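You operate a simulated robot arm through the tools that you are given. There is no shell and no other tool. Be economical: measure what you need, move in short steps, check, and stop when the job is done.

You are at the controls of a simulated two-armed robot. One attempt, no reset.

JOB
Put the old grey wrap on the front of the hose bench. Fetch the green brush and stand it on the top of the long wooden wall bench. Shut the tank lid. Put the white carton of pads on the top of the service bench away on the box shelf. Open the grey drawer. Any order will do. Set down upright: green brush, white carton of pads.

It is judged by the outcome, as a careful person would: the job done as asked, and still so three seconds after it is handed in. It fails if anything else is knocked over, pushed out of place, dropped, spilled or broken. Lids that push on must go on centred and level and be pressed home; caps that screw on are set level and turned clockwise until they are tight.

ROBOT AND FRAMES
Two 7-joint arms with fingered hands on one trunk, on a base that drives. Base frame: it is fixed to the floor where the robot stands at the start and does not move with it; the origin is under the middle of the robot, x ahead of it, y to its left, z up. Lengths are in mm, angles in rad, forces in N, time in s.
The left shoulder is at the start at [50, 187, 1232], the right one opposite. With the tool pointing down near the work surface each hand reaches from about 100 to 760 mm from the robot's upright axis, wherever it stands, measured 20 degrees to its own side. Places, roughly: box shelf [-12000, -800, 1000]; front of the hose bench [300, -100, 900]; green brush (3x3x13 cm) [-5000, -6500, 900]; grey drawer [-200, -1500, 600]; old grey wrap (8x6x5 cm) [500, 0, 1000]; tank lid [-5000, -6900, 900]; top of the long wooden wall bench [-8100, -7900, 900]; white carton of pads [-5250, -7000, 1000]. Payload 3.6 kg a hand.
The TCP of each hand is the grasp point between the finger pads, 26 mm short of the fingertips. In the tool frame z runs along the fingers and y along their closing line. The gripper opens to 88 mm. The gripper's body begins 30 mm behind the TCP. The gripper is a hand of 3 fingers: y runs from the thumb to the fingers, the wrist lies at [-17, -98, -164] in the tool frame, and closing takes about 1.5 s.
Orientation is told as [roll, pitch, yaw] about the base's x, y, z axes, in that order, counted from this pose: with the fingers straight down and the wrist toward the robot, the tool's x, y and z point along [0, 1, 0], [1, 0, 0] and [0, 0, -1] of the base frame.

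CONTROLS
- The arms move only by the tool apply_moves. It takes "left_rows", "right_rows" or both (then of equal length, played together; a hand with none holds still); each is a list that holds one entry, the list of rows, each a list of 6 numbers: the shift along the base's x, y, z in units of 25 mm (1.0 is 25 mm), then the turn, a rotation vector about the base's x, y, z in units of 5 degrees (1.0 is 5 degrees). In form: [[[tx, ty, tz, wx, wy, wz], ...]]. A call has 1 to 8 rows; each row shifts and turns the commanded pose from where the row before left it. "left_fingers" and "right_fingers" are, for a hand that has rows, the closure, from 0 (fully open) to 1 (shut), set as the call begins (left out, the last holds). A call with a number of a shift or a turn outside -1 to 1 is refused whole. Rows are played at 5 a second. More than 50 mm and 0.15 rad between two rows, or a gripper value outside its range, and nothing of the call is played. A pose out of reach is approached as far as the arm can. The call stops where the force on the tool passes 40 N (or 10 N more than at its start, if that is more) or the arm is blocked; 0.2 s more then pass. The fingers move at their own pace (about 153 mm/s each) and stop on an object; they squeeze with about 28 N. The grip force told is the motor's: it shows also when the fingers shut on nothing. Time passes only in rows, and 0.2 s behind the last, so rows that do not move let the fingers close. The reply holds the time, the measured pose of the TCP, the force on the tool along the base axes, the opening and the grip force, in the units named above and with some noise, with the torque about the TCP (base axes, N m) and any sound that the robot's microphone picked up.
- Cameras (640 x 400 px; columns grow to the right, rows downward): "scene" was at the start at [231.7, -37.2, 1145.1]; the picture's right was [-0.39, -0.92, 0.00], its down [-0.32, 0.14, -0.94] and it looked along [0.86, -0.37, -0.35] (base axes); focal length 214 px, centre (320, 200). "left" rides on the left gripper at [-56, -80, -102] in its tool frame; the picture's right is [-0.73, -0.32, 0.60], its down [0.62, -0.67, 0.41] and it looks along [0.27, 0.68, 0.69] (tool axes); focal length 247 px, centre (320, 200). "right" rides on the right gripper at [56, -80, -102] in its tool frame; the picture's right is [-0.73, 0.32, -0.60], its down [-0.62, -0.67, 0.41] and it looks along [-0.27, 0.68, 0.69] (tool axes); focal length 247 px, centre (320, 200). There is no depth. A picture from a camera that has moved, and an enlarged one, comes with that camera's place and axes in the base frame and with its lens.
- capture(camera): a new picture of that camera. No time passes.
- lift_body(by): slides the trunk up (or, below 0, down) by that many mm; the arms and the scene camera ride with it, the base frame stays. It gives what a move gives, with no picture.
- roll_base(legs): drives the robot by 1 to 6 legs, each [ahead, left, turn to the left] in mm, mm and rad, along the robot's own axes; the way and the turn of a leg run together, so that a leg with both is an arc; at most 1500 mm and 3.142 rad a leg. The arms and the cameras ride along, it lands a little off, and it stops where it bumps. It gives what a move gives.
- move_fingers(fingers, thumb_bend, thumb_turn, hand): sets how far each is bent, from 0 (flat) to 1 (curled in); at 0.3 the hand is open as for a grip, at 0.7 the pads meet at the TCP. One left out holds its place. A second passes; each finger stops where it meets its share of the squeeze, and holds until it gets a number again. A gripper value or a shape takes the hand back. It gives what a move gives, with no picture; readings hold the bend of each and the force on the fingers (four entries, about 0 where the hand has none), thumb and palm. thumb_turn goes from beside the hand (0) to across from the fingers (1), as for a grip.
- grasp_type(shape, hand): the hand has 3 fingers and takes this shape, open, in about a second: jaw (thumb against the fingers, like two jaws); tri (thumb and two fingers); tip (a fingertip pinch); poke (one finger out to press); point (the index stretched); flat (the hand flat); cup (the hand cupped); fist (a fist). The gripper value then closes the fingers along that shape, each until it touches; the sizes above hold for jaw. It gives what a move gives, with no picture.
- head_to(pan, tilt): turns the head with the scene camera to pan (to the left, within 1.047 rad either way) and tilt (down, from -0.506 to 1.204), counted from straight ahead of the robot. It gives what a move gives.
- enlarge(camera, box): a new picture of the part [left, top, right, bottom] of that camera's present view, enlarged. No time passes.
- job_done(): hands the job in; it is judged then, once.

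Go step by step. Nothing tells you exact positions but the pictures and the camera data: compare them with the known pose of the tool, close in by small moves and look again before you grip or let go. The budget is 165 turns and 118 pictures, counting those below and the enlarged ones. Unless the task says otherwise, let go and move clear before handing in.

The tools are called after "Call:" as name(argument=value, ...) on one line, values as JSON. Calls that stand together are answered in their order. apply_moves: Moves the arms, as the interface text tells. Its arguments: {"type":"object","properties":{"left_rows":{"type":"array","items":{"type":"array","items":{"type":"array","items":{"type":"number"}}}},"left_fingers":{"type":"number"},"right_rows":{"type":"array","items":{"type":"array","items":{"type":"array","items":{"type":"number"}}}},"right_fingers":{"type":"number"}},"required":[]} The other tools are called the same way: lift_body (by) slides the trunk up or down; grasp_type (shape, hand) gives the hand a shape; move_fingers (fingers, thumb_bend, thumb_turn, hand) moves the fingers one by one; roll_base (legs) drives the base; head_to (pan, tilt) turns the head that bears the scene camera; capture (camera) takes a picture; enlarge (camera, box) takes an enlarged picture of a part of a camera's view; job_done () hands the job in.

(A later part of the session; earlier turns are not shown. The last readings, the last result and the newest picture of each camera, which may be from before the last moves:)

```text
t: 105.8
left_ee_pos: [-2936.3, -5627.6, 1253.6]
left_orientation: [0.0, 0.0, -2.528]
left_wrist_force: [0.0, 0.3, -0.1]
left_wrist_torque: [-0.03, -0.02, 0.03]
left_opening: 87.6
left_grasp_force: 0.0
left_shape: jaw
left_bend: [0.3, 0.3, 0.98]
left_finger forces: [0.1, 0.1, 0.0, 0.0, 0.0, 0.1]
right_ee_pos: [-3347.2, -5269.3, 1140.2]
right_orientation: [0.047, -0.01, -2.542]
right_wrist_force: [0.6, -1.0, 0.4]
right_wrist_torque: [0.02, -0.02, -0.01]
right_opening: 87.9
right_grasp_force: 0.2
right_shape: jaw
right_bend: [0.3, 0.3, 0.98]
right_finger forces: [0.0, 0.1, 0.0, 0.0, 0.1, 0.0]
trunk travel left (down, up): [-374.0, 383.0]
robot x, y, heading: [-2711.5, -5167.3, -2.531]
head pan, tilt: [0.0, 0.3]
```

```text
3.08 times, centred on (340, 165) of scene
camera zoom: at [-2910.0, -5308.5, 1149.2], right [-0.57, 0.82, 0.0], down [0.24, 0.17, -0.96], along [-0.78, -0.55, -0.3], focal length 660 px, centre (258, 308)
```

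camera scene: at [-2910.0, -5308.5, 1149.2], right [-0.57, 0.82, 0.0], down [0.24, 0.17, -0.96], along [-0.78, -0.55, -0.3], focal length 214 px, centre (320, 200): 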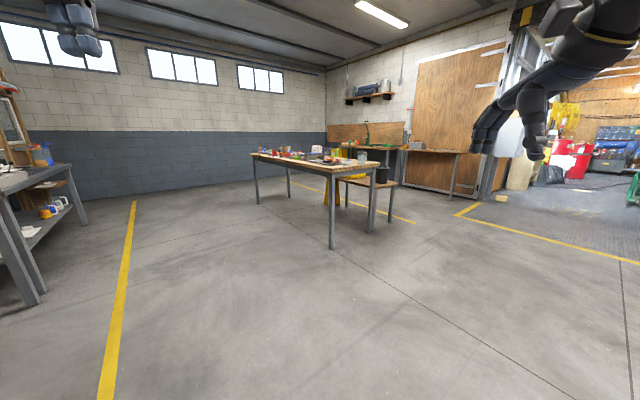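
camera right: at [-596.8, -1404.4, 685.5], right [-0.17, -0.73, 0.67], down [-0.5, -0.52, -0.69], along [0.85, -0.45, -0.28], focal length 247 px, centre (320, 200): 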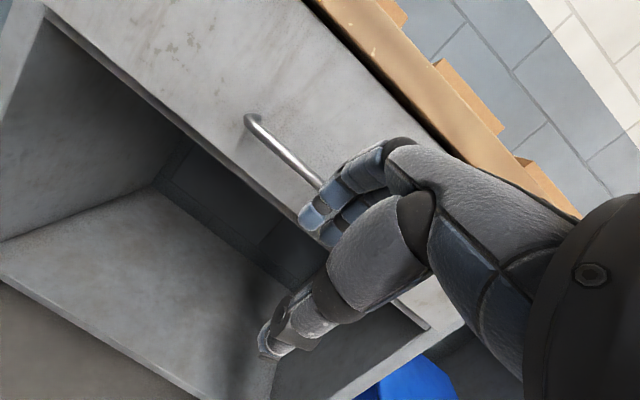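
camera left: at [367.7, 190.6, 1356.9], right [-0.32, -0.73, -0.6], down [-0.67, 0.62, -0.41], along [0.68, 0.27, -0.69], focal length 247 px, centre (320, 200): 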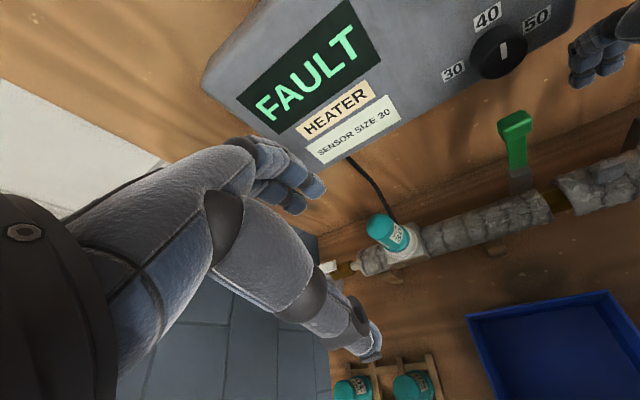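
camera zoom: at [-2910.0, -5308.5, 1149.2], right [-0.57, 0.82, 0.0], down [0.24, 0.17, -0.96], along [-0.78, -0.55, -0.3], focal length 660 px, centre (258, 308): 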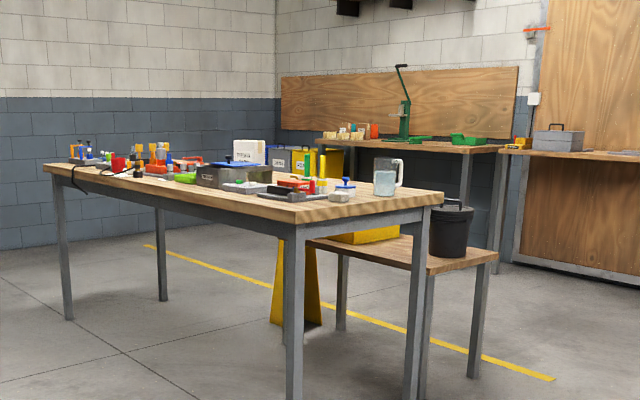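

Call:
roll_base(legs=[[0, 0, -0.902], [240, 1086, 0], [240, 1086, 0]])

Call:
head_to(pan=0, tilt=0.5)

Call:
capture(camera="scene")

```text
t: 119.0
left_ee_pos: [-4367.5, -7131.8, 1253.6]
left_orientation: [0.001, 0.002, 2.803]
left_wrist_force: [-0.3, 0.0, 0.2]
left_wrist_torque: [-0.01, -0.03, -0.04]
left_opening: 87.6
left_grasp_force: 0.2
left_shape: jaw
left_bend: [0.3, 0.3, 0.98]
left_finger forces: [0.0, 0.0, 0.0, 0.1, 0.0, 0.0]
right_ee_pos: [-4313.3, -6591.0, 1140.7]
right_orientation: [0.046, -0.012, 2.788]
right_wrist_force: [-0.7, -0.3, 0.0]
right_wrist_torque: [-0.03, 0.0, -0.01]
right_opening: 88.0
right_grasp_force: 0.1
right_shape: jaw
right_bend: [0.3, 0.3, 0.98]
right_finger forces: [0.1, 0.1, 0.1, 0.1, 0.1, 0.0]
trunk travel left (down, up): [-374.0, 383.0]
robot x, y, heading: [-3860.0, -7048.4, 2.797]
head pan, tilt: [0.0, 0.3]
```

```text
t: 119.8
left_ee_pos: [-4367.4, -7133.0, 1253.4]
left_orientation: [0.001, 0.0, 2.803]
left_wrist_force: [0.1, -0.3, -0.4]
left_wrist_torque: [0.0, 0.0, 0.0]
left_opening: 87.8
left_grasp_force: 0.0
left_shape: jaw
left_bend: [0.3, 0.3, 0.98]
left_finger forces: [0.0, 0.0, 0.0, 0.0, 0.0, 0.0]
right_ee_pos: [-4312.5, -6589.8, 1140.2]
right_orientation: [0.047, -0.012, 2.789]
right_wrist_force: [0.0, 0.2, 0.3]
right_wrist_torque: [0.0, 0.02, 0.0]
right_opening: 87.8
right_grasp_force: 0.1
right_shape: jaw
right_bend: [0.3, 0.3, 0.98]
right_finger forces: [0.0, 0.0, 0.0, 0.0, 0.0, 0.1]
trunk travel left (down, up): [-374.0, 383.0]
robot x, y, heading: [-3864.7, -7051.9, 2.802]
head pan, tilt: [0.0, 0.499]
```

```text
67 pictures are left
camera scene: at [-4088.8, -6971.3, 1130.8], right [0.33, 0.94, 0.0], down [0.45, -0.16, -0.88], along [-0.83, 0.29, -0.48], focal length 214 px, centre (320, 200)
```

scene: 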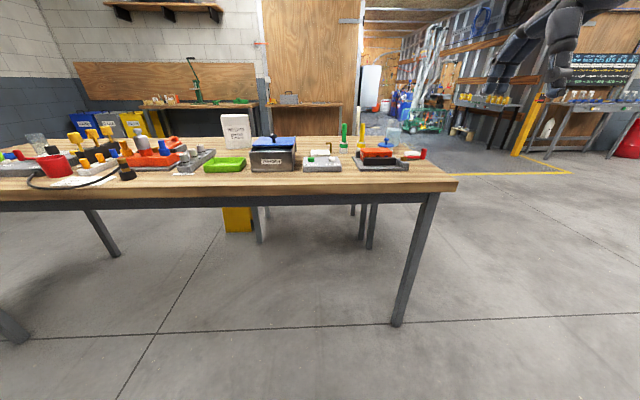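

Call:
enlarge(camera="scene", box=[190, 100, 460, 200])

```text
2.37 times, centred on (325, 150) of scene
camera zoom: at [-4088.8, -6971.3, 1130.8], right [0.33, 0.94, 0.0], down [0.45, -0.16, -0.88], along [-0.83, 0.29, -0.48], focal length 508 px, centre (308, 318)
```

zoom: 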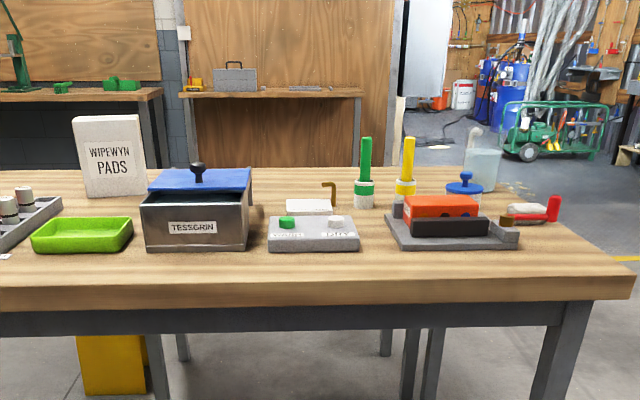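

Call:
roll_base(legs=[[580, 0, 0.05]])

Call:
head_to(pan=0.2, tilt=0.7)

Call:
capture(camera="scene")

```text
t: 123.1
left_ee_pos: [-4922.3, -6960.2, 1254.5]
left_orientation: [0.0, 0.001, 2.833]
left_wrist_force: [0.5, -0.4, -0.1]
left_wrist_torque: [-0.01, 0.0, 0.03]
left_opening: 87.7
left_grasp_force: 0.1
left_shape: jaw
left_bend: [0.3, 0.3, 0.98]
left_finger forces: [0.0, 0.0, 0.0, 0.0, 0.0, 0.1]
right_ee_pos: [-4884.8, -6416.1, 1140.6]
right_orientation: [0.048, -0.009, 2.819]
right_wrist_force: [-0.4, -0.1, -0.9]
right_wrist_torque: [-0.01, -0.01, 0.04]
right_opening: 87.6
right_grasp_force: 0.1
right_shape: jaw
right_bend: [0.3, 0.3, 0.98]
right_finger forces: [0.0, 0.0, 0.1, 0.0, 0.0, 0.0]
trunk travel left (down, up): [-374.0, 383.0]
robot x, y, heading: [-4419.8, -6861.2, 2.83]
head pan, tilt: [0.0, 0.499]
```

```text
t: 123.8
left_ee_pos: [-4922.0, -6959.2, 1254.3]
left_orientation: [0.001, -0.001, 2.831]
left_wrist_force: [0.1, 0.0, -0.5]
left_wrist_torque: [-0.02, 0.01, 0.0]
left_opening: 87.4
left_grasp_force: 0.0
left_shape: jaw
left_bend: [0.3, 0.3, 0.98]
left_finger forces: [0.0, 0.0, 0.0, 0.0, 0.0, 0.1]
right_ee_pos: [-4883.9, -6415.5, 1142.7]
right_orientation: [0.049, -0.01, 2.818]
right_wrist_force: [-0.7, 0.7, -0.3]
right_wrist_torque: [0.04, -0.04, 0.02]
right_opening: 87.6
right_grasp_force: 0.0
right_shape: jaw
right_bend: [0.3, 0.3, 0.98]
right_finger forces: [0.0, 0.0, 0.1, 0.0, 0.1, 0.0]
trunk travel left (down, up): [-374.0, 383.0]
robot x, y, heading: [-4420.9, -6862.1, 2.831]
head pan, tilt: [0.201, 0.7]
```

```text
65 pictures are left
camera scene: at [-4646.2, -6808.5, 1113.1], right [0.11, 0.99, 0.0], down [0.64, -0.07, -0.77], along [-0.76, 0.08, -0.64], focal length 214 px, centre (320, 200)
```

scene: 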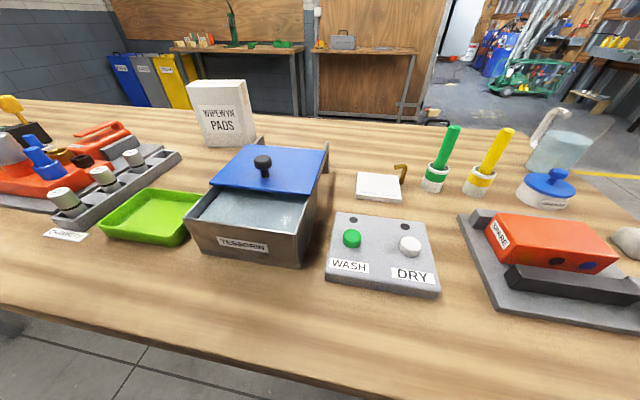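

Call:
enlarge(camera="scene", box=[180, 120, 350, 280])

Call:
enlarge(camera="scene", box=[340, 110, 540, 220])

```text
2.50 times, centred on (265, 200) of scene
camera zoom: at [-4646.2, -6808.5, 1113.1], right [0.11, 0.99, 0.0], down [0.64, -0.07, -0.77], along [-0.76, 0.08, -0.64], focal length 536 px, centre (458, 200)
```

zoom: 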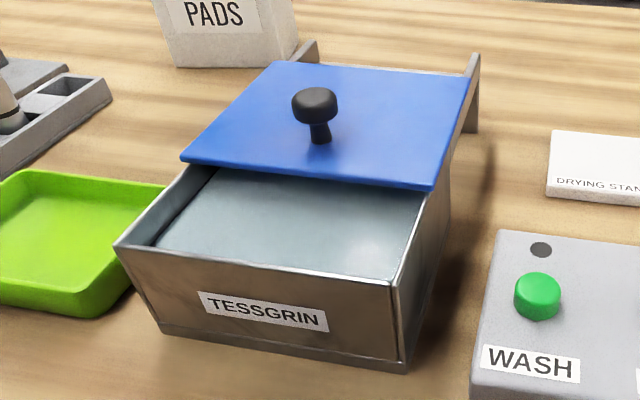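

```text
3.20 times, centred on (440, 165) of scene
camera zoom: at [-4646.2, -6808.5, 1113.1], right [0.11, 0.99, 0.0], down [0.64, -0.07, -0.77], along [-0.76, 0.08, -0.64], focal length 686 px, centre (-64, 312)
```

zoom: 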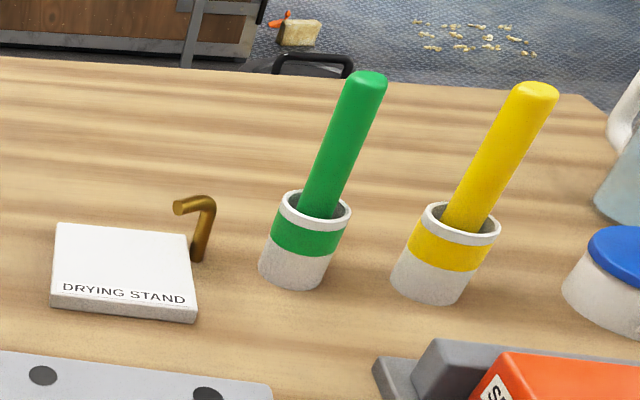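

Call:
apply_moves(left_rows=[[[0.09, 0.515, -0.95, 0, 0, 0], [0.09, 0.515, -0.95, 0, 0, 0], [0.09, 0.515, -0.95, 0, 0, 0], [0.09, 0.515, -0.95, 0, 0, 0], [0.09, 0.515, -0.95, 0, 0, 0], [0.09, 0.515, -0.95, 0, 0, 0], [0.09, 0.515, -0.95, 0, 0, 0], [0.09, 0.515, -0.95, 0, 0, 0]]])

Call:
capture(camera="left")

Call:
capture(camera="scene")

```text
t: 125.6
left_ee_pos: [-4903.2, -6858.0, 1061.9]
left_orientation: [-0.001, 0.002, 2.832]
left_wrist_force: [0.1, 0.5, 0.2]
left_wrist_torque: [0.0, 0.01, -0.01]
left_opening: 87.6
left_grasp_force: 0.1
left_shape: jaw
left_bend: [0.3, 0.3, 0.98]
left_finger forces: [0.0, 0.0, 0.0, 0.0, 0.1, 0.0]
right_ee_pos: [-4884.5, -6416.6, 1140.7]
right_orientation: [0.047, -0.01, 2.819]
right_wrist_force: [-0.1, 0.1, 0.6]
right_wrist_torque: [-0.02, -0.01, 0.02]
right_opening: 87.7
right_grasp_force: 0.1
right_shape: jaw
right_bend: [0.3, 0.3, 0.98]
right_finger forces: [0.0, 0.0, 0.0, 0.0, 0.1, 0.1]
trunk travel left (down, up): [-374.0, 383.0]
robot x, y, heading: [-4420.4, -6862.4, 2.835]
head pan, tilt: [0.201, 0.7]
```

```text
62 pictures are left
camera left: at [-4809.3, -6828.2, 1164.4], right [0.53, 0.6, -0.6], down [0.44, -0.8, -0.41], along [-0.72, -0.05, -0.69], focal length 247 px, centre (320, 200)
```

left: 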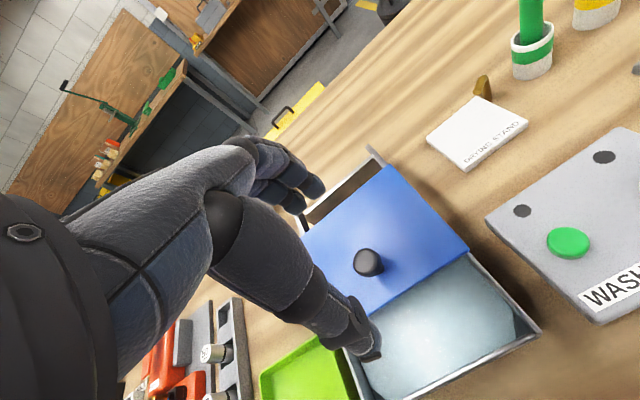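

```text
61 pictures are left
camera scene: at [-4646.3, -6808.4, 1113.0], right [0.11, 0.99, 0.0], down [0.64, -0.07, -0.76], along [-0.76, 0.08, -0.64], focal length 214 px, centre (320, 200)
```

scene: 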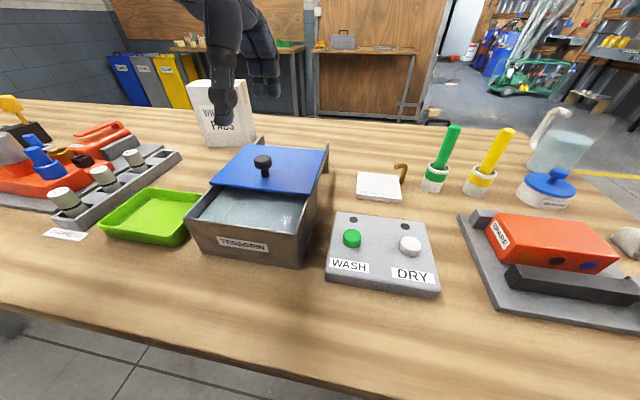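

Call:
apply_moves(left_rows=[[[-0.4, -0.04, -0.5, 0, 0, 0], [-0.4, -0.04, -0.6, 0, 0, 0], [0, 0, -0.7, 0, 0, 0], [0, 0, -0.7, 0, 0, 0], [0, 0, -0.6, 0, 0, 0], [0, 0, -0.5, 0, 0, 0]]])

Call:
enlarge(camera="scene", box=[180, 80, 350, 240])

Call:
capture(camera="left")

```text
t: 127.0
left_ee_pos: [-4922.4, -6859.6, 971.2]
left_orientation: [0.0, -0.001, 2.831]
left_wrist_force: [-0.4, 0.8, 0.1]
left_wrist_torque: [-0.04, -0.03, -0.02]
left_opening: 87.5
left_grasp_force: 0.1
left_shape: jaw
left_bend: [0.3, 0.3, 0.98]
left_finger forces: [0.0, 0.0, 0.0, 0.0, 0.0, 0.0]
right_ee_pos: [-4884.7, -6416.3, 1140.6]
right_orientation: [0.046, -0.01, 2.82]
right_wrist_force: [-0.8, 0.2, 0.4]
right_wrist_torque: [0.01, 0.01, 0.02]
right_opening: 87.8
right_grasp_force: 0.1
right_shape: jaw
right_bend: [0.3, 0.3, 0.98]
right_finger forces: [0.1, 0.0, 0.1, 0.0, 0.1, 0.0]
trunk travel left (down, up): [-374.0, 383.0]
robot x, y, heading: [-4417.6, -6862.2, 2.832]
head pan, tilt: [0.201, 0.7]
```

```text
2.50 times, centred on (265, 160) of scene
camera zoom: at [-4646.3, -6808.6, 1113.1], right [0.11, 0.99, 0.0], down [0.64, -0.07, -0.76], along [-0.76, 0.08, -0.64], focal length 536 px, centre (458, 300)
```

zoom: 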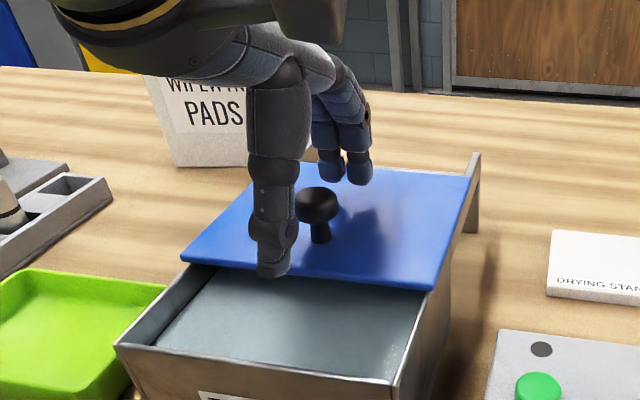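

```text
59 pictures are left
camera left: at [-4828.8, -6830.3, 1074.1], right [0.53, 0.6, -0.6], down [0.44, -0.8, -0.41], along [-0.73, -0.05, -0.69], focal length 247 px, centre (320, 200)
```

left: 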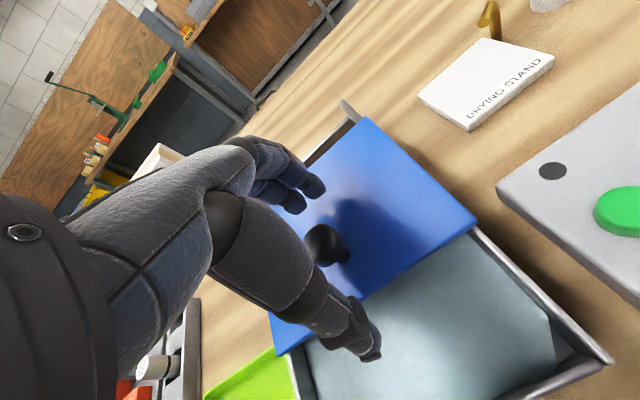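

Call:
apply_moves(left_rows=[[[0, 0, 0, 0, 0, 0], [0, 0, 0, 0, 0, 0], [0, 0, 0, 0, 0, 0], [0, 0, 0, 0, 0, 0], [0, 0, 0, 0, 0, 0], [0, 0, 0, 0, 0, 0], [0, 0, 0, 0, 0, 0], [0, 0, 0, 0, 0, 0]]], left_fingers=1)

Call:
enlarge(camera="scene", box=[180, 80, 350, 240])

```text
t: 128.8
left_ee_pos: [-4922.4, -6859.4, 971.3]
left_orientation: [0.001, 0.0, 2.834]
left_wrist_force: [-0.6, -1.4, 2.1]
left_wrist_torque: [-0.09, -0.01, -0.07]
left_opening: 12.4
left_grasp_force: 28.4
left_shape: jaw
left_bend: [0.64, 0.73, 1.0]
left_finger forces: [5.3, 23.2, 0.0, 0.1, 27.6, 0.0]
right_ee_pos: [-4885.0, -6416.2, 1141.1]
right_orientation: [0.047, -0.01, 2.819]
right_wrist_force: [0.7, -0.3, -0.4]
right_wrist_torque: [-0.01, -0.05, -0.04]
right_opening: 87.9
right_grasp_force: 0.1
right_shape: jaw
right_bend: [0.3, 0.3, 0.98]
right_finger forces: [0.0, 0.0, 0.1, 0.0, 0.0, 0.0]
trunk travel left (down, up): [-374.0, 383.0]
robot x, y, heading: [-4419.9, -6861.5, 2.832]
head pan, tilt: [0.201, 0.7]
```

```text
2.50 times, centred on (265, 160) of scene
camera zoom: at [-4646.2, -6808.8, 1113.1], right [0.11, 0.99, 0.0], down [0.64, -0.07, -0.76], along [-0.76, 0.08, -0.64], focal length 536 px, centre (458, 300)
```

zoom: 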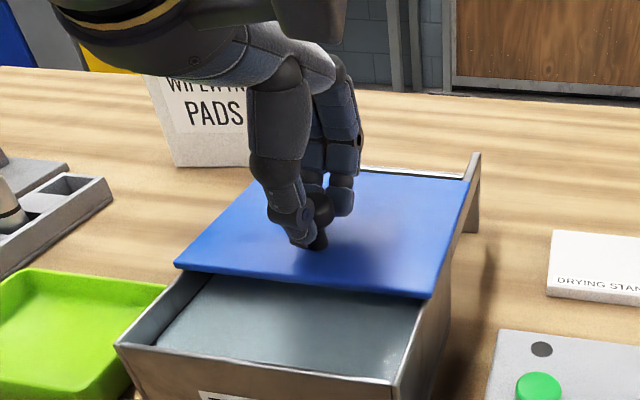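

Call:
apply_moves(left_rows=[[[0.383, -0.115, 0, 0, 0, 0], [0.383, -0.115, 0, 0, 0, 0], [0.383, -0.115, 0, 0, 0, 0], [0.383, -0.115, 0, 0, 0, 0]]])

Call:
enlarge(camera="scene", box=[180, 80, 350, 240])

```text
t: 129.8
left_ee_pos: [-4885.1, -6871.8, 972.0]
left_orientation: [0.0, 0.002, 2.831]
left_wrist_force: [0.1, -1.3, -3.6]
left_wrist_torque: [-0.05, 0.03, -0.07]
left_opening: 12.8
left_grasp_force: 28.3
left_shape: jaw
left_bend: [0.64, 0.73, 1.0]
left_finger forces: [5.7, 21.4, 0.0, 0.0, 26.3, 0.1]
right_ee_pos: [-4884.5, -6416.4, 1140.2]
right_orientation: [0.047, -0.01, 2.819]
right_wrist_force: [0.4, 0.7, 0.0]
right_wrist_torque: [0.02, 0.05, 0.0]
right_opening: 87.5
right_grasp_force: 0.0
right_shape: jaw
right_bend: [0.3, 0.3, 0.98]
right_finger forces: [0.0, 0.1, 0.0, 0.0, 0.0, 0.0]
trunk travel left (down, up): [-374.0, 383.0]
robot x, y, heading: [-4418.6, -6861.2, 2.831]
head pan, tilt: [0.201, 0.7]
```

```text
2.50 times, centred on (265, 160) of scene
camera zoom: at [-4646.5, -6808.6, 1113.0], right [0.11, 0.99, 0.0], down [0.64, -0.07, -0.76], along [-0.76, 0.08, -0.64], focal length 536 px, centre (458, 300)
```

zoom: 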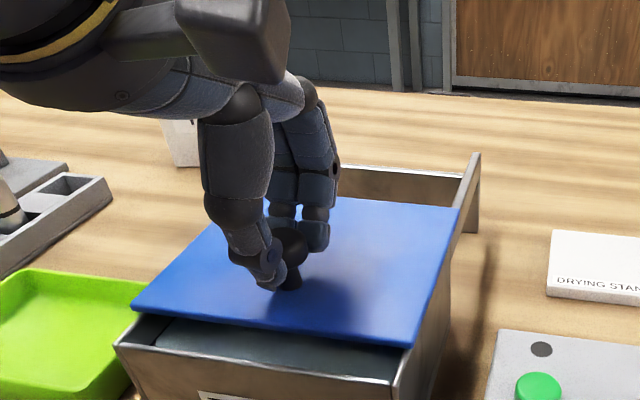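

Call:
apply_moves(left_rows=[[[0.383, -0.115, 0, 0, 0, 0], [0.383, -0.115, 0, 0, 0, 0], [0.115, -0.034, 0, 0, 0, 0]]])

Call:
enlarge(camera="scene", box=[180, 100, 350, 260])

```text
t: 130.6
left_ee_pos: [-4865.1, -6876.9, 972.6]
left_orientation: [0.0, 0.0, 2.831]
left_wrist_force: [-1.0, -5.2, -0.6]
left_wrist_torque: [-0.09, 0.02, -0.08]
left_opening: 12.6
left_grasp_force: 28.0
left_shape: jaw
left_bend: [0.64, 0.73, 1.0]
left_finger forces: [5.2, 24.3, 0.1, 0.0, 27.2, 0.0]
right_ee_pos: [-4884.4, -6416.4, 1141.9]
right_orientation: [0.048, -0.011, 2.819]
right_wrist_force: [-0.3, -0.2, 0.8]
right_wrist_torque: [0.03, -0.03, 0.02]
right_opening: 87.7
right_grasp_force: 0.1
right_shape: jaw
right_bend: [0.3, 0.3, 0.98]
right_finger forces: [0.0, 0.1, 0.0, 0.0, 0.1, 0.0]
trunk travel left (down, up): [-374.0, 383.0]
robot x, y, heading: [-4422.9, -6862.4, 2.831]
head pan, tilt: [0.201, 0.7]
```

```text
2.50 times, centred on (265, 180) of scene
camera zoom: at [-4646.4, -6809.1, 1113.1], right [0.11, 0.99, 0.0], down [0.64, -0.07, -0.76], along [-0.76, 0.08, -0.64], focal length 536 px, centre (458, 250)
```

zoom: 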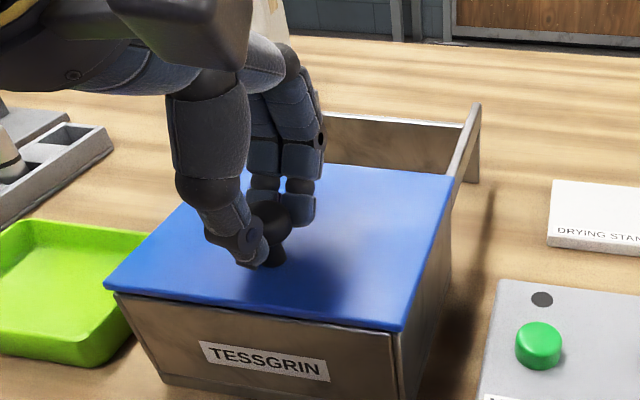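

Call:
apply_moves(left_rows=[[[0.1, -0.02, 0, 0, 0, 0], [0.1, -0.02, 0, 0, 0, 0], [0.1, -0.02, 0, 0, 0, 0], [0.1, -0.02, 0, 0, 0, 0]]])

Call:
enlarge(camera="scene", box=[180, 100, 350, 260])

```text
t: 131.6
left_ee_pos: [-4856.7, -6879.0, 973.5]
left_orientation: [0.0, -0.001, 2.836]
left_wrist_force: [-22.1, -3.6, -3.1]
left_wrist_torque: [-0.01, 0.63, -0.1]
left_opening: 13.1
left_grasp_force: 28.1
left_shape: jaw
left_bend: [0.59, 0.74, 1.0]
left_finger forces: [6.8, 37.5, 0.1, 0.0, 18.5, 0.0]
right_ee_pos: [-4887.0, -6416.4, 1138.6]
right_orientation: [0.047, -0.007, 2.818]
right_wrist_force: [0.5, 0.7, -0.7]
right_wrist_torque: [-0.03, -0.02, 0.02]
right_opening: 87.7
right_grasp_force: 0.1
right_shape: jaw
right_bend: [0.3, 0.3, 0.98]
right_finger forces: [0.0, 0.0, 0.0, 0.0, 0.1, 0.0]
trunk travel left (down, up): [-374.0, 383.0]
robot x, y, heading: [-4419.7, -6862.2, 2.828]
head pan, tilt: [0.201, 0.7]
```

```text
2.50 times, centred on (265, 180) of scene
camera zoom: at [-4649.1, -6808.9, 1112.5], right [0.11, 0.99, 0.0], down [0.64, -0.07, -0.76], along [-0.76, 0.08, -0.65], focal length 536 px, centre (458, 250)
```

zoom: 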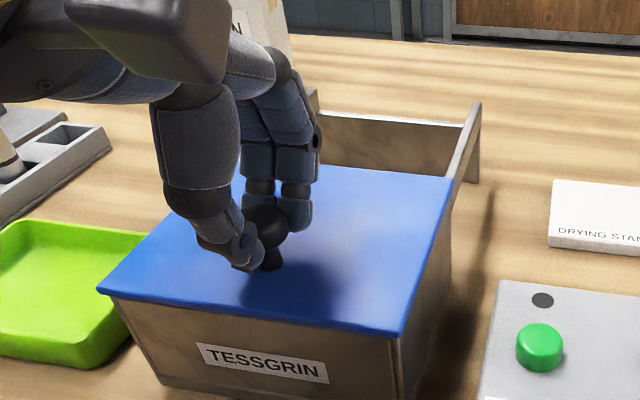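

Call:
apply_moves(left_rows=[[[0, 0, 0, 0, 0, 0], [0, 0, 0, 0, 0, 0], [0, 0, 0, 0, 0, 0], [0, 0, 0, 0, 0, 0], [0, 0, 0.5, 0, 0, 0], [0, 0, 1, 0, 0, 0], [0, 0, 1, 0, 0, 0], [0, 0, 1, 0, 0, 0]]], left_fingers=0)

Call:
capture(camera="scene")

```text
t: 133.4
left_ee_pos: [-4852.8, -6879.8, 1061.4]
left_orientation: [0.0, 0.002, 2.832]
left_wrist_force: [0.1, 0.0, -0.3]
left_wrist_torque: [0.01, 0.0, 0.03]
left_opening: 87.9
left_grasp_force: 0.1
left_shape: jaw
left_bend: [0.3, 0.3, 0.98]
left_finger forces: [0.1, 0.0, 0.1, 0.1, 0.0, 0.1]
right_ee_pos: [-4883.1, -6415.6, 1141.0]
right_orientation: [0.048, -0.01, 2.819]
right_wrist_force: [-0.3, 1.1, 0.6]
right_wrist_torque: [0.01, -0.01, -0.02]
right_opening: 87.7
right_grasp_force: 0.1
right_shape: jaw
right_bend: [0.3, 0.3, 0.98]
right_finger forces: [0.0, 0.1, 0.0, 0.0, 0.0, 0.1]
trunk travel left (down, up): [-374.0, 383.0]
robot x, y, heading: [-4420.7, -6863.0, 2.83]
head pan, tilt: [0.201, 0.7]
```

```text
54 pictures are left
camera scene: at [-4646.2, -6808.3, 1113.1], right [0.11, 0.99, 0.0], down [0.64, -0.07, -0.76], along [-0.76, 0.08, -0.64], focal length 214 px, centre (320, 200)
```

scene: 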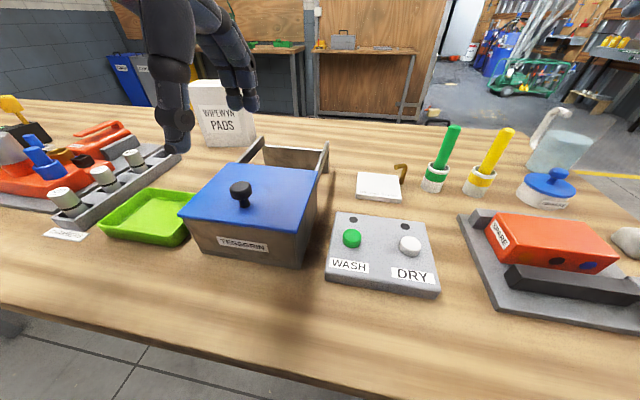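

Call:
apply_moves(right_rows=[[[-0.5, -0.75, 0, 0.26, -0.09, 0], [-0.5, -0.75, 0, 0.25, -0.08, 0], [-0.5, -0.75, 0, 0, 0, 0], [-0.5, -0.75, 0, 0, 0, 0], [-0.5, -0.75, -0.5, 0, 0, 0], [-0.5, -0.75, -0.8, 0, 0, 0], [-0.48, -0.74, -0.8, 0, 0, 0]]], right_fingers=0)

Call:
head_to(pan=-0.15, tilt=0.55)

Call:
capture(camera="scene")

Call:
capture(camera="right")

```text
t: 135.0
left_ee_pos: [-4853.5, -6880.3, 1061.1]
left_orientation: [0.0, 0.0, 2.831]
left_wrist_force: [-0.4, 0.6, 0.0]
left_wrist_torque: [-0.03, -0.04, 0.02]
left_opening: 87.6
left_grasp_force: 0.1
left_shape: jaw
left_bend: [0.3, 0.3, 0.98]
left_finger forces: [0.0, 0.1, 0.0, 0.0, 0.1, 0.0]
right_ee_pos: [-4972.2, -6547.0, 1090.1]
right_orientation: [0.001, -0.011, 2.818]
right_wrist_force: [-0.7, 0.2, 0.2]
right_wrist_torque: [0.01, -0.03, 0.0]
right_opening: 87.7
right_grasp_force: 0.0
right_shape: jaw
right_bend: [0.3, 0.3, 0.98]
right_finger forces: [0.0, 0.0, 0.1, 0.1, 0.0, 0.0]
trunk travel left (down, up): [-374.0, 383.0]
robot x, y, heading: [-4418.7, -6864.9, 2.826]
head pan, tilt: [0.201, 0.7]
```

```text
t: 135.9
left_ee_pos: [-4854.5, -6879.3, 1061.1]
left_orientation: [0.001, 0.001, 2.833]
left_wrist_force: [0.5, 0.0, -0.3]
left_wrist_torque: [-0.03, 0.03, -0.03]
left_opening: 88.0
left_grasp_force: 0.0
left_shape: jaw
left_bend: [0.3, 0.3, 0.98]
left_finger forces: [0.1, 0.1, 0.0, 0.1, 0.1, 0.1]
right_ee_pos: [-4971.7, -6546.8, 1088.4]
right_orientation: [-0.001, -0.01, 2.818]
right_wrist_force: [0.5, -0.4, 0.0]
right_wrist_torque: [-0.04, -0.01, 0.01]
right_opening: 87.6
right_grasp_force: 0.0
right_shape: jaw
right_bend: [0.3, 0.3, 0.98]
right_finger forces: [0.1, 0.0, 0.0, 0.0, 0.0, 0.0]
trunk travel left (down, up): [-374.0, 383.0]
robot x, y, heading: [-4421.1, -6862.9, 2.833]
head pan, tilt: [-0.15, 0.55]
```

```text
53 pictures are left
camera scene: at [-4642.4, -6778.1, 1126.2], right [0.44, 0.9, 0.0], down [0.47, -0.23, -0.85], along [-0.76, 0.38, -0.52], focal length 214 px, centre (320, 200)
```

scene: 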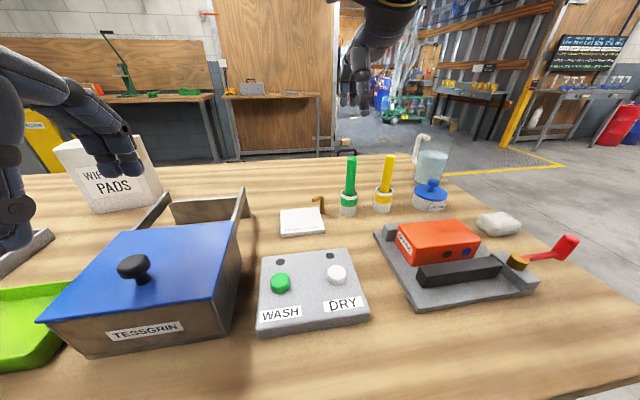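

```text
52 pictures are left
camera right: at [-4912.7, -6625.8, 1189.6], right [-0.06, 0.8, 0.6], down [0.82, 0.38, -0.42], along [-0.56, 0.47, -0.68], focal length 247 px, centre (320, 200)
```

right: 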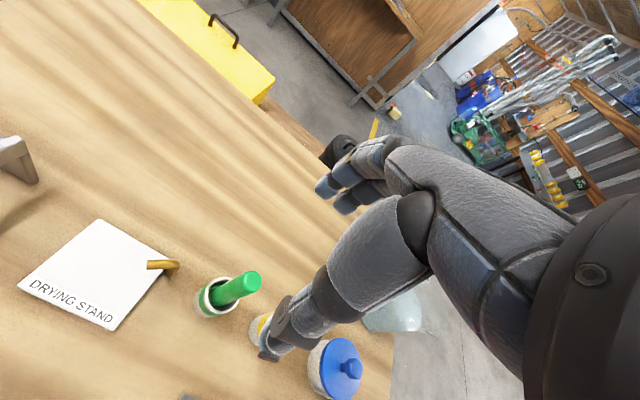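

Call:
apply_moves(right_rows=[[[0, 0, -0.8, 0, 0, 0], [0, 0, -0.8, 0, 0, 0], [0, 0, -0.8, 0, 0, 0], [0, 0, -0.8, 0, 0, 0], [0, 0, -0.8, 0, 0, 0], [0, 0, -0.8, 0, 0, 0], [0, 0, -0.7, 0, 0, 0]]])

Call:
enlarge(camera="scene", box=[260, 90, 460, 230])

```text
t: 137.5
left_ee_pos: [-4854.5, -6880.5, 1060.6]
left_orientation: [0.001, -0.001, 2.833]
left_wrist_force: [-0.2, 0.6, 0.0]
left_wrist_torque: [-0.01, 0.01, -0.02]
left_opening: 87.9
left_grasp_force: 0.1
left_shape: jaw
left_bend: [0.3, 0.3, 0.98]
left_finger forces: [0.0, 0.0, 0.0, 0.1, 0.1, 0.0]
right_ee_pos: [-4970.8, -6549.5, 951.9]
right_orientation: [0.0, -0.009, 2.82]
right_wrist_force: [0.6, 0.9, 0.0]
right_wrist_torque: [-0.02, 0.0, -0.01]
right_opening: 87.7
right_grasp_force: 0.0
right_shape: jaw
right_bend: [0.3, 0.3, 0.98]
right_finger forces: [0.0, 0.1, 0.0, 0.0, 0.0, 0.1]
trunk travel left (down, up): [-374.0, 383.0]
robot x, y, heading: [-4420.6, -6863.1, 2.834]
head pan, tilt: [-0.15, 0.55]
```

```text
2.86 times, centred on (360, 160) of scene
camera zoom: at [-4642.4, -6777.9, 1126.2], right [0.44, 0.9, 0.0], down [0.47, -0.23, -0.85], along [-0.76, 0.38, -0.52], focal length 613 px, centre (206, 314)
```

zoom: 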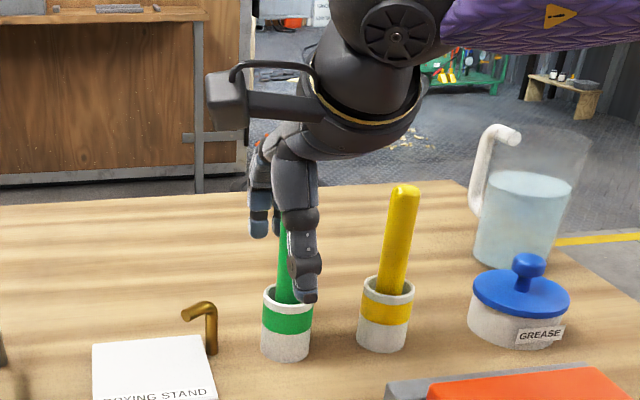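

Call:
apply_moves(right_rows=[[[0, 0, 0, 0, 0, 0], [0, 0, 0, 0, 0, 0], [0, 0, 0, 0, 0, 0], [0, 0, 0, 0, 0, 0], [0, 0, 0, 0, 0, 0], [0, 0, 0, 0, 0, 0], [0, 0, 0, 0, 0, 0], [0, 0, 0, 0, 0, 0]]], right_fingers=1)

Call:
apply_moves(right_rows=[[[0, 0, 0.4, 0, 0, 0], [0, 0, 0.5, 0, 0, 0], [0, 0, 0.6, 0, 0, 0], [0, 0, 0.8, 0, 0, 0], [0, 0, 1, 0, 0, 0], [0, 0, 1, 0, 0, 0]]])

Call:
enlarge(camera="scene", box=[260, 50, 460, 230])

```text
t: 139.3
left_ee_pos: [-4853.1, -6879.9, 1061.2]
left_orientation: [0.0, 0.0, 2.834]
left_wrist_force: [0.8, 0.6, 0.0]
left_wrist_torque: [0.0, -0.03, -0.03]
left_opening: 87.9
left_grasp_force: 0.0
left_shape: jaw
left_bend: [0.3, 0.3, 0.98]
left_finger forces: [0.0, 0.0, 0.1, 0.0, 0.1, 0.0]
right_ee_pos: [-4970.1, -6548.1, 950.5]
right_orientation: [0.0, -0.01, 2.819]
right_wrist_force: [-0.7, 2.2, -0.7]
right_wrist_torque: [0.2, 0.05, 0.02]
right_opening: 6.9
right_grasp_force: 27.8
right_shape: jaw
right_bend: [0.7, 0.74, 0.96]
right_finger forces: [7.0, 26.5, 0.0, 0.1, 26.9, 0.0]
trunk travel left (down, up): [-374.0, 383.0]
robot x, y, heading: [-4421.7, -6863.5, 2.83]
head pan, tilt: [-0.15, 0.55]
```

```text
t: 140.7
left_ee_pos: [-4853.3, -6880.6, 1060.7]
left_orientation: [0.0, -0.001, 2.832]
left_wrist_force: [0.4, -0.6, 0.4]
left_wrist_torque: [0.02, 0.02, 0.01]
left_opening: 87.5
left_grasp_force: 0.0
left_shape: jaw
left_bend: [0.3, 0.3, 0.98]
left_finger forces: [0.0, 0.0, 0.1, 0.0, 0.0, 0.0]
right_ee_pos: [-4968.0, -6548.0, 1058.0]
right_orientation: [0.002, -0.011, 2.82]
right_wrist_force: [-1.0, -0.1, 0.2]
right_wrist_torque: [0.01, -0.05, 0.03]
right_opening: 6.9
right_grasp_force: 28.6
right_shape: jaw
right_bend: [0.7, 0.75, 0.95]
right_finger forces: [9.8, 23.0, 0.0, 0.0, 26.8, 0.1]
trunk travel left (down, up): [-374.0, 383.0]
robot x, y, heading: [-4420.5, -6859.0, 2.832]
head pan, tilt: [-0.15, 0.55]
```

```text
2.22 times, centred on (360, 140) of scene
camera zoom: at [-4642.2, -6778.1, 1126.2], right [0.44, 0.9, 0.0], down [0.47, -0.23, -0.85], along [-0.76, 0.38, -0.52], focal length 477 px, centre (231, 333)
```

zoom: 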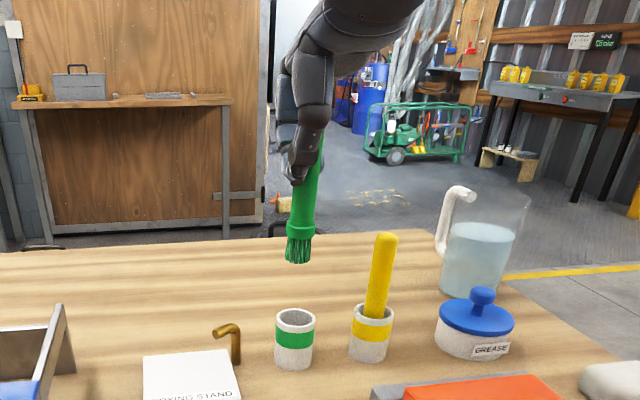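

Call:
apply_moves(right_rows=[[[0, 0, 1, 0, 0, 0], [0, 0, 1, 0, 0, 0], [0.3, 0, 1, 0, 0, 0], [0.5, 0.3, 1, 0, 0, 0], [0.5, 0.5, 0.5, 0, 0, 0], [0.5, 0.5, 0, 0, 0, 0]]], left_rows=[[[0, 0, 1, 0, 0, 0], [0, 0, 1, 0, 0, 0], [0, 0, 1, 0, 0, 0], [0, 0, 1, 0, 0, 0], [0, 0, 0.5, 0, 0, 0], [0, 0, 0, 0, 0, 0]]])

Call:
roll_base(legs=[[60, 180, 0.02]])

Call:
head_to(pan=0.35, tilt=0.55)

Call:
capture(camera="scene")

Call:
capture(camera="left")

```text
t: 142.1
left_ee_pos: [-4854.3, -6877.6, 1173.1]
left_orientation: [0.0, 0.001, 2.833]
left_wrist_force: [0.8, 0.2, -0.6]
left_wrist_torque: [-0.01, 0.02, 0.0]
left_opening: 87.5
left_grasp_force: 0.2
left_shape: jaw
left_bend: [0.3, 0.3, 0.98]
left_finger forces: [0.1, 0.0, 0.1, 0.1, 0.0, 0.0]
right_ee_pos: [-4924.3, -6513.1, 1168.2]
right_orientation: [0.001, -0.009, 2.818]
right_wrist_force: [-0.3, -0.8, -0.3]
right_wrist_torque: [0.02, -0.01, 0.01]
right_opening: 6.9
right_grasp_force: 27.9
right_shape: jaw
right_bend: [0.7, 0.75, 0.95]
right_finger forces: [9.8, 23.2, 0.0, 0.1, 26.9, 0.0]
trunk travel left (down, up): [-374.0, 383.0]
robot x, y, heading: [-4419.5, -6863.7, 2.826]
head pan, tilt: [-0.15, 0.55]
```

```text
t: 143.6
left_ee_pos: [-4964.4, -7046.6, 1173.0]
left_orientation: [-0.003, 0.001, 2.859]
left_wrist_force: [-0.2, -0.8, -0.3]
left_wrist_torque: [-0.01, 0.0, 0.02]
left_opening: 88.0
left_grasp_force: 0.0
left_shape: jaw
left_bend: [0.3, 0.3, 0.98]
left_finger forces: [0.0, 0.1, 0.0, 0.1, 0.0, 0.0]
right_ee_pos: [-5047.1, -6684.1, 1168.7]
right_orientation: [0.0, -0.01, 2.845]
right_wrist_force: [0.2, -0.5, -0.1]
right_wrist_torque: [-0.02, -0.03, 0.01]
right_opening: 6.9
right_grasp_force: 27.7
right_shape: jaw
right_bend: [0.7, 0.75, 0.95]
right_finger forces: [10.0, 23.3, 0.1, 0.0, 26.8, 0.0]
trunk travel left (down, up): [-374.0, 383.0]
robot x, y, heading: [-4532.4, -7018.0, 2.857]
head pan, tilt: [-0.15, 0.55]
```

```text
t: 144.6
left_ee_pos: [-4962.9, -7047.3, 1173.3]
left_orientation: [-0.001, -0.002, 2.858]
left_wrist_force: [0.5, 0.4, 0.0]
left_wrist_torque: [0.0, -0.02, 0.01]
left_opening: 87.7
left_grasp_force: 0.0
left_shape: jaw
left_bend: [0.3, 0.3, 0.98]
left_finger forces: [0.1, 0.1, 0.2, 0.0, 0.1, 0.0]
right_ee_pos: [-5045.1, -6683.9, 1168.6]
right_orientation: [0.001, -0.01, 2.844]
right_wrist_force: [0.2, 0.3, -0.1]
right_wrist_torque: [0.02, -0.01, 0.03]
right_opening: 6.9
right_grasp_force: 28.0
right_shape: jaw
right_bend: [0.7, 0.75, 0.95]
right_finger forces: [9.9, 23.2, 0.0, 0.0, 26.7, 0.0]
trunk travel left (down, up): [-374.0, 383.0]
robot x, y, heading: [-4530.7, -7016.5, 2.857]
head pan, tilt: [0.351, 0.55]
```

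```text
49 pictures are left
camera scene: at [-4763.7, -6983.3, 1126.2], right [-0.07, 1.0, 0.0], down [0.52, 0.03, -0.85], along [-0.85, -0.06, -0.52], focal length 214 px, centre (320, 200)
```

scene: 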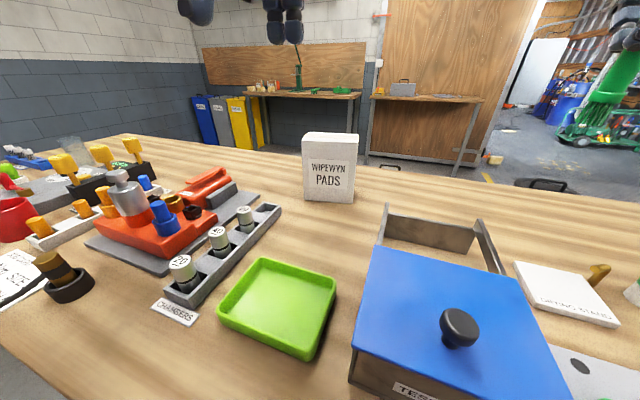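

```text
48 pictures are left
camera left: at [-4871.1, -7013.7, 1275.2], right [0.51, 0.62, -0.6], down [0.46, -0.78, -0.41], along [-0.72, -0.07, -0.69], focal length 247 px, centre (320, 200)
```

left: 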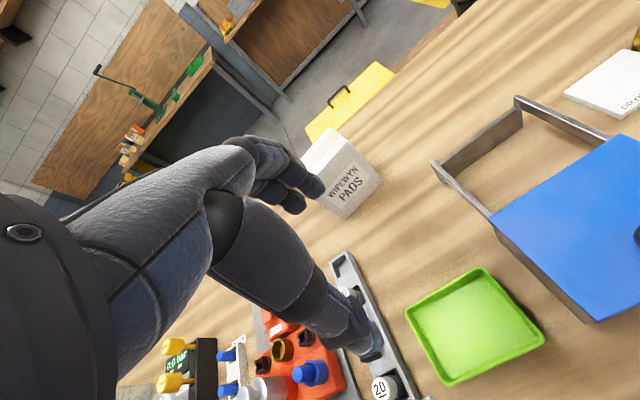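

Call:
enlarge(camera="left", box=[270, 110, 420, 240])

Call:
enlarge(camera="scene", box=[270, 110, 390, 220])

```text
3.08 times, centred on (345, 175) of left
camera zoom: at [-4871.1, -7013.7, 1275.2], right [0.51, 0.62, -0.6], down [0.46, -0.78, -0.41], along [-0.72, -0.07, -0.69], focal length 760 px, centre (243, 277)
```

zoom: 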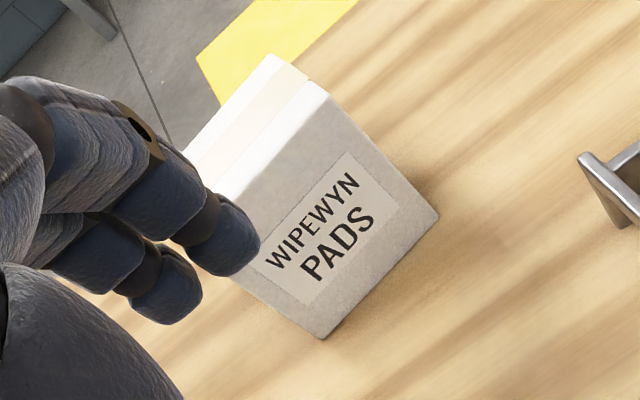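

```text
3.64 times, centred on (330, 165) of scene
camera zoom: at [-4763.7, -6983.3, 1126.2], right [-0.07, 1.0, 0.0], down [0.52, 0.03, -0.85], along [-0.85, -0.06, -0.52], focal length 780 px, centre (284, 327)
```

zoom: 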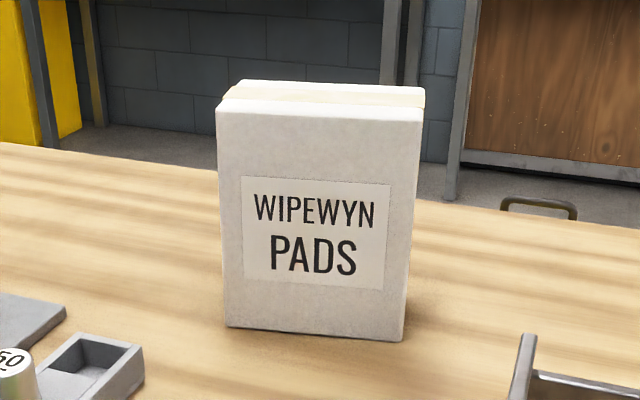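

Call:
apply_moves(left_rows=[[[-1, 0.2, 0, 0, 0, 0.24], [-1, 0.2, 0, 0, 0, 0.24], [-1, 0.2, 0, 0, 0, 0.24], [-1, 0.2, 0, 0, 0, 0.24], [-1, 0.2, 0, 0, 0, 0.24], [-1, 0.2, 0, 0, 0, 0.24], [-1, 0.2, 0, 0, 0, 0.24], [-1, 0.2, 0, 0, 0, 0.2]]])

Call:
apply_moves(left_rows=[[[-0.8, 0.2, 0, 0, 0, 0], [-0.8, 0.2, 0, 0, 0, 0], [-0.8, 0.2, -0.6, 0, 0, 0], [-0.8, 0.1, -0.9, 0, 0, 0], [0, 0, -1, 0, 0, 0]]])

Call:
capture(camera="left")

Call:
enlarge(camera="scene", box=[240, 60, 420, 220])

```text
t: 146.4
left_ee_pos: [-5166.2, -7003.3, 1172.9]
left_orientation: [0.0, 0.001, 3.022]
left_wrist_force: [0.0, -0.1, 0.2]
left_wrist_torque: [0.01, 0.01, 0.02]
left_opening: 87.6
left_grasp_force: 0.0
left_shape: jaw
left_bend: [0.3, 0.3, 0.98]
left_finger forces: [0.0, 0.1, 0.1, 0.0, 0.0, 0.0]
right_ee_pos: [-5045.0, -6684.2, 1170.0]
right_orientation: [0.002, -0.009, 2.845]
right_wrist_force: [0.0, 0.7, 0.0]
right_wrist_torque: [0.04, -0.01, 0.0]
right_opening: 6.7
right_grasp_force: 27.9
right_shape: jaw
right_bend: [0.7, 0.75, 0.95]
right_finger forces: [9.9, 23.2, 0.1, 0.0, 26.8, 0.1]
trunk travel left (down, up): [-374.0, 383.0]
robot x, y, heading: [-4529.6, -7015.9, 2.858]
head pan, tilt: [0.351, 0.55]
```

```text
t: 147.6
left_ee_pos: [-5243.0, -6987.0, 1111.4]
left_orientation: [-0.002, 0.002, 3.023]
left_wrist_force: [-0.1, 0.5, 0.2]
left_wrist_torque: [0.04, -0.01, -0.02]
left_opening: 87.7
left_grasp_force: 0.1
left_shape: jaw
left_bend: [0.3, 0.3, 0.98]
left_finger forces: [0.0, 0.1, 0.1, 0.0, 0.1, 0.0]
right_ee_pos: [-5045.2, -6684.1, 1169.0]
right_orientation: [0.0, -0.008, 2.845]
right_wrist_force: [0.4, 0.2, -0.2]
right_wrist_torque: [-0.02, 0.02, -0.02]
right_opening: 6.6
right_grasp_force: 28.0
right_shape: jaw
right_bend: [0.7, 0.75, 0.95]
right_finger forces: [10.0, 23.2, 0.0, 0.1, 26.8, 0.0]
trunk travel left (down, up): [-374.0, 383.0]
robot x, y, heading: [-4529.6, -7016.9, 2.857]
head pan, tilt: [0.351, 0.55]
```

```text
45 pictures are left
camera left: at [-5157.0, -6939.8, 1213.5], right [0.4, 0.69, -0.6], down [0.59, -0.7, -0.41], along [-0.7, -0.19, -0.69], focal length 247 px, centre (320, 200)
```

left: 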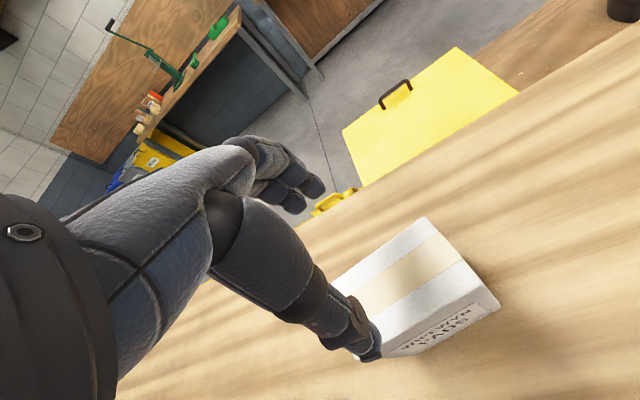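

```text
2.50 times, centred on (330, 140) of scene
camera zoom: at [-4763.8, -6983.3, 1126.1], right [-0.07, 1.0, 0.0], down [0.52, 0.04, -0.85], along [-0.85, -0.06, -0.52], focal length 536 px, centre (295, 350)
```

zoom: 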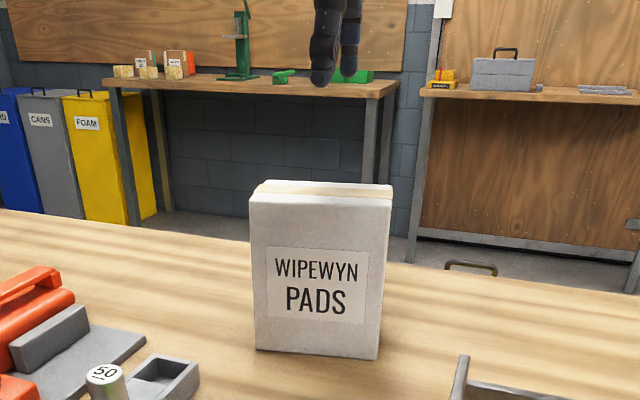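

Call:
apply_moves(left_rows=[[[-0.16, 0, -0.8, 0, 0, 0], [0, 0, -0.8, 0, 0, 0], [0, 0, -0.8, 0, 0, 0], [0, 0, -0.6, 0, 0, 0]]])

Call:
enlarge(camera="left", box=[230, 120, 550, 400])

```text
t: 148.6
left_ee_pos: [-5248.8, -6988.1, 1035.9]
left_orientation: [0.002, 0.001, 3.023]
left_wrist_force: [0.7, -0.1, 0.2]
left_wrist_torque: [0.03, 0.0, 0.02]
left_opening: 87.7
left_grasp_force: 0.1
left_shape: jaw
left_bend: [0.3, 0.3, 0.98]
left_finger forces: [0.0, 0.0, 0.1, 0.1, 0.0, 0.1]
right_ee_pos: [-5045.4, -6682.9, 1168.7]
right_orientation: [0.0, -0.011, 2.846]
right_wrist_force: [0.6, 0.5, 0.8]
right_wrist_torque: [0.03, 0.0, 0.0]
right_opening: 6.9
right_grasp_force: 28.0
right_shape: jaw
right_bend: [0.7, 0.75, 0.95]
right_finger forces: [10.0, 23.2, 0.0, 0.0, 26.8, 0.1]
trunk travel left (down, up): [-374.0, 383.0]
robot x, y, heading: [-4531.3, -7019.8, 2.857]
head pan, tilt: [0.351, 0.55]
```

```text
1.43 times, centred on (390, 260) of left
camera zoom: at [-5162.6, -6940.9, 1137.1], right [0.4, 0.69, -0.6], down [0.59, -0.7, -0.41], along [-0.7, -0.19, -0.69], focal length 353 px, centre (220, 114)
```

zoom: 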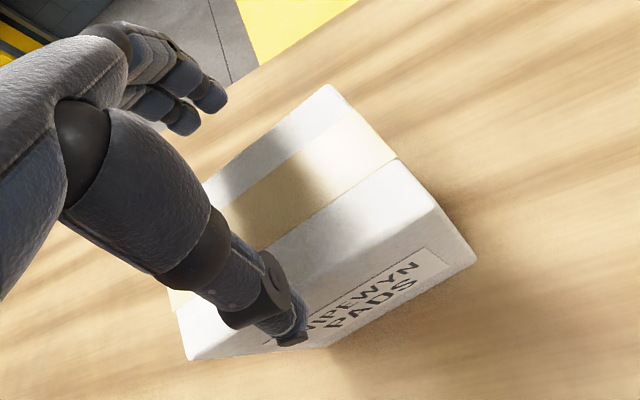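

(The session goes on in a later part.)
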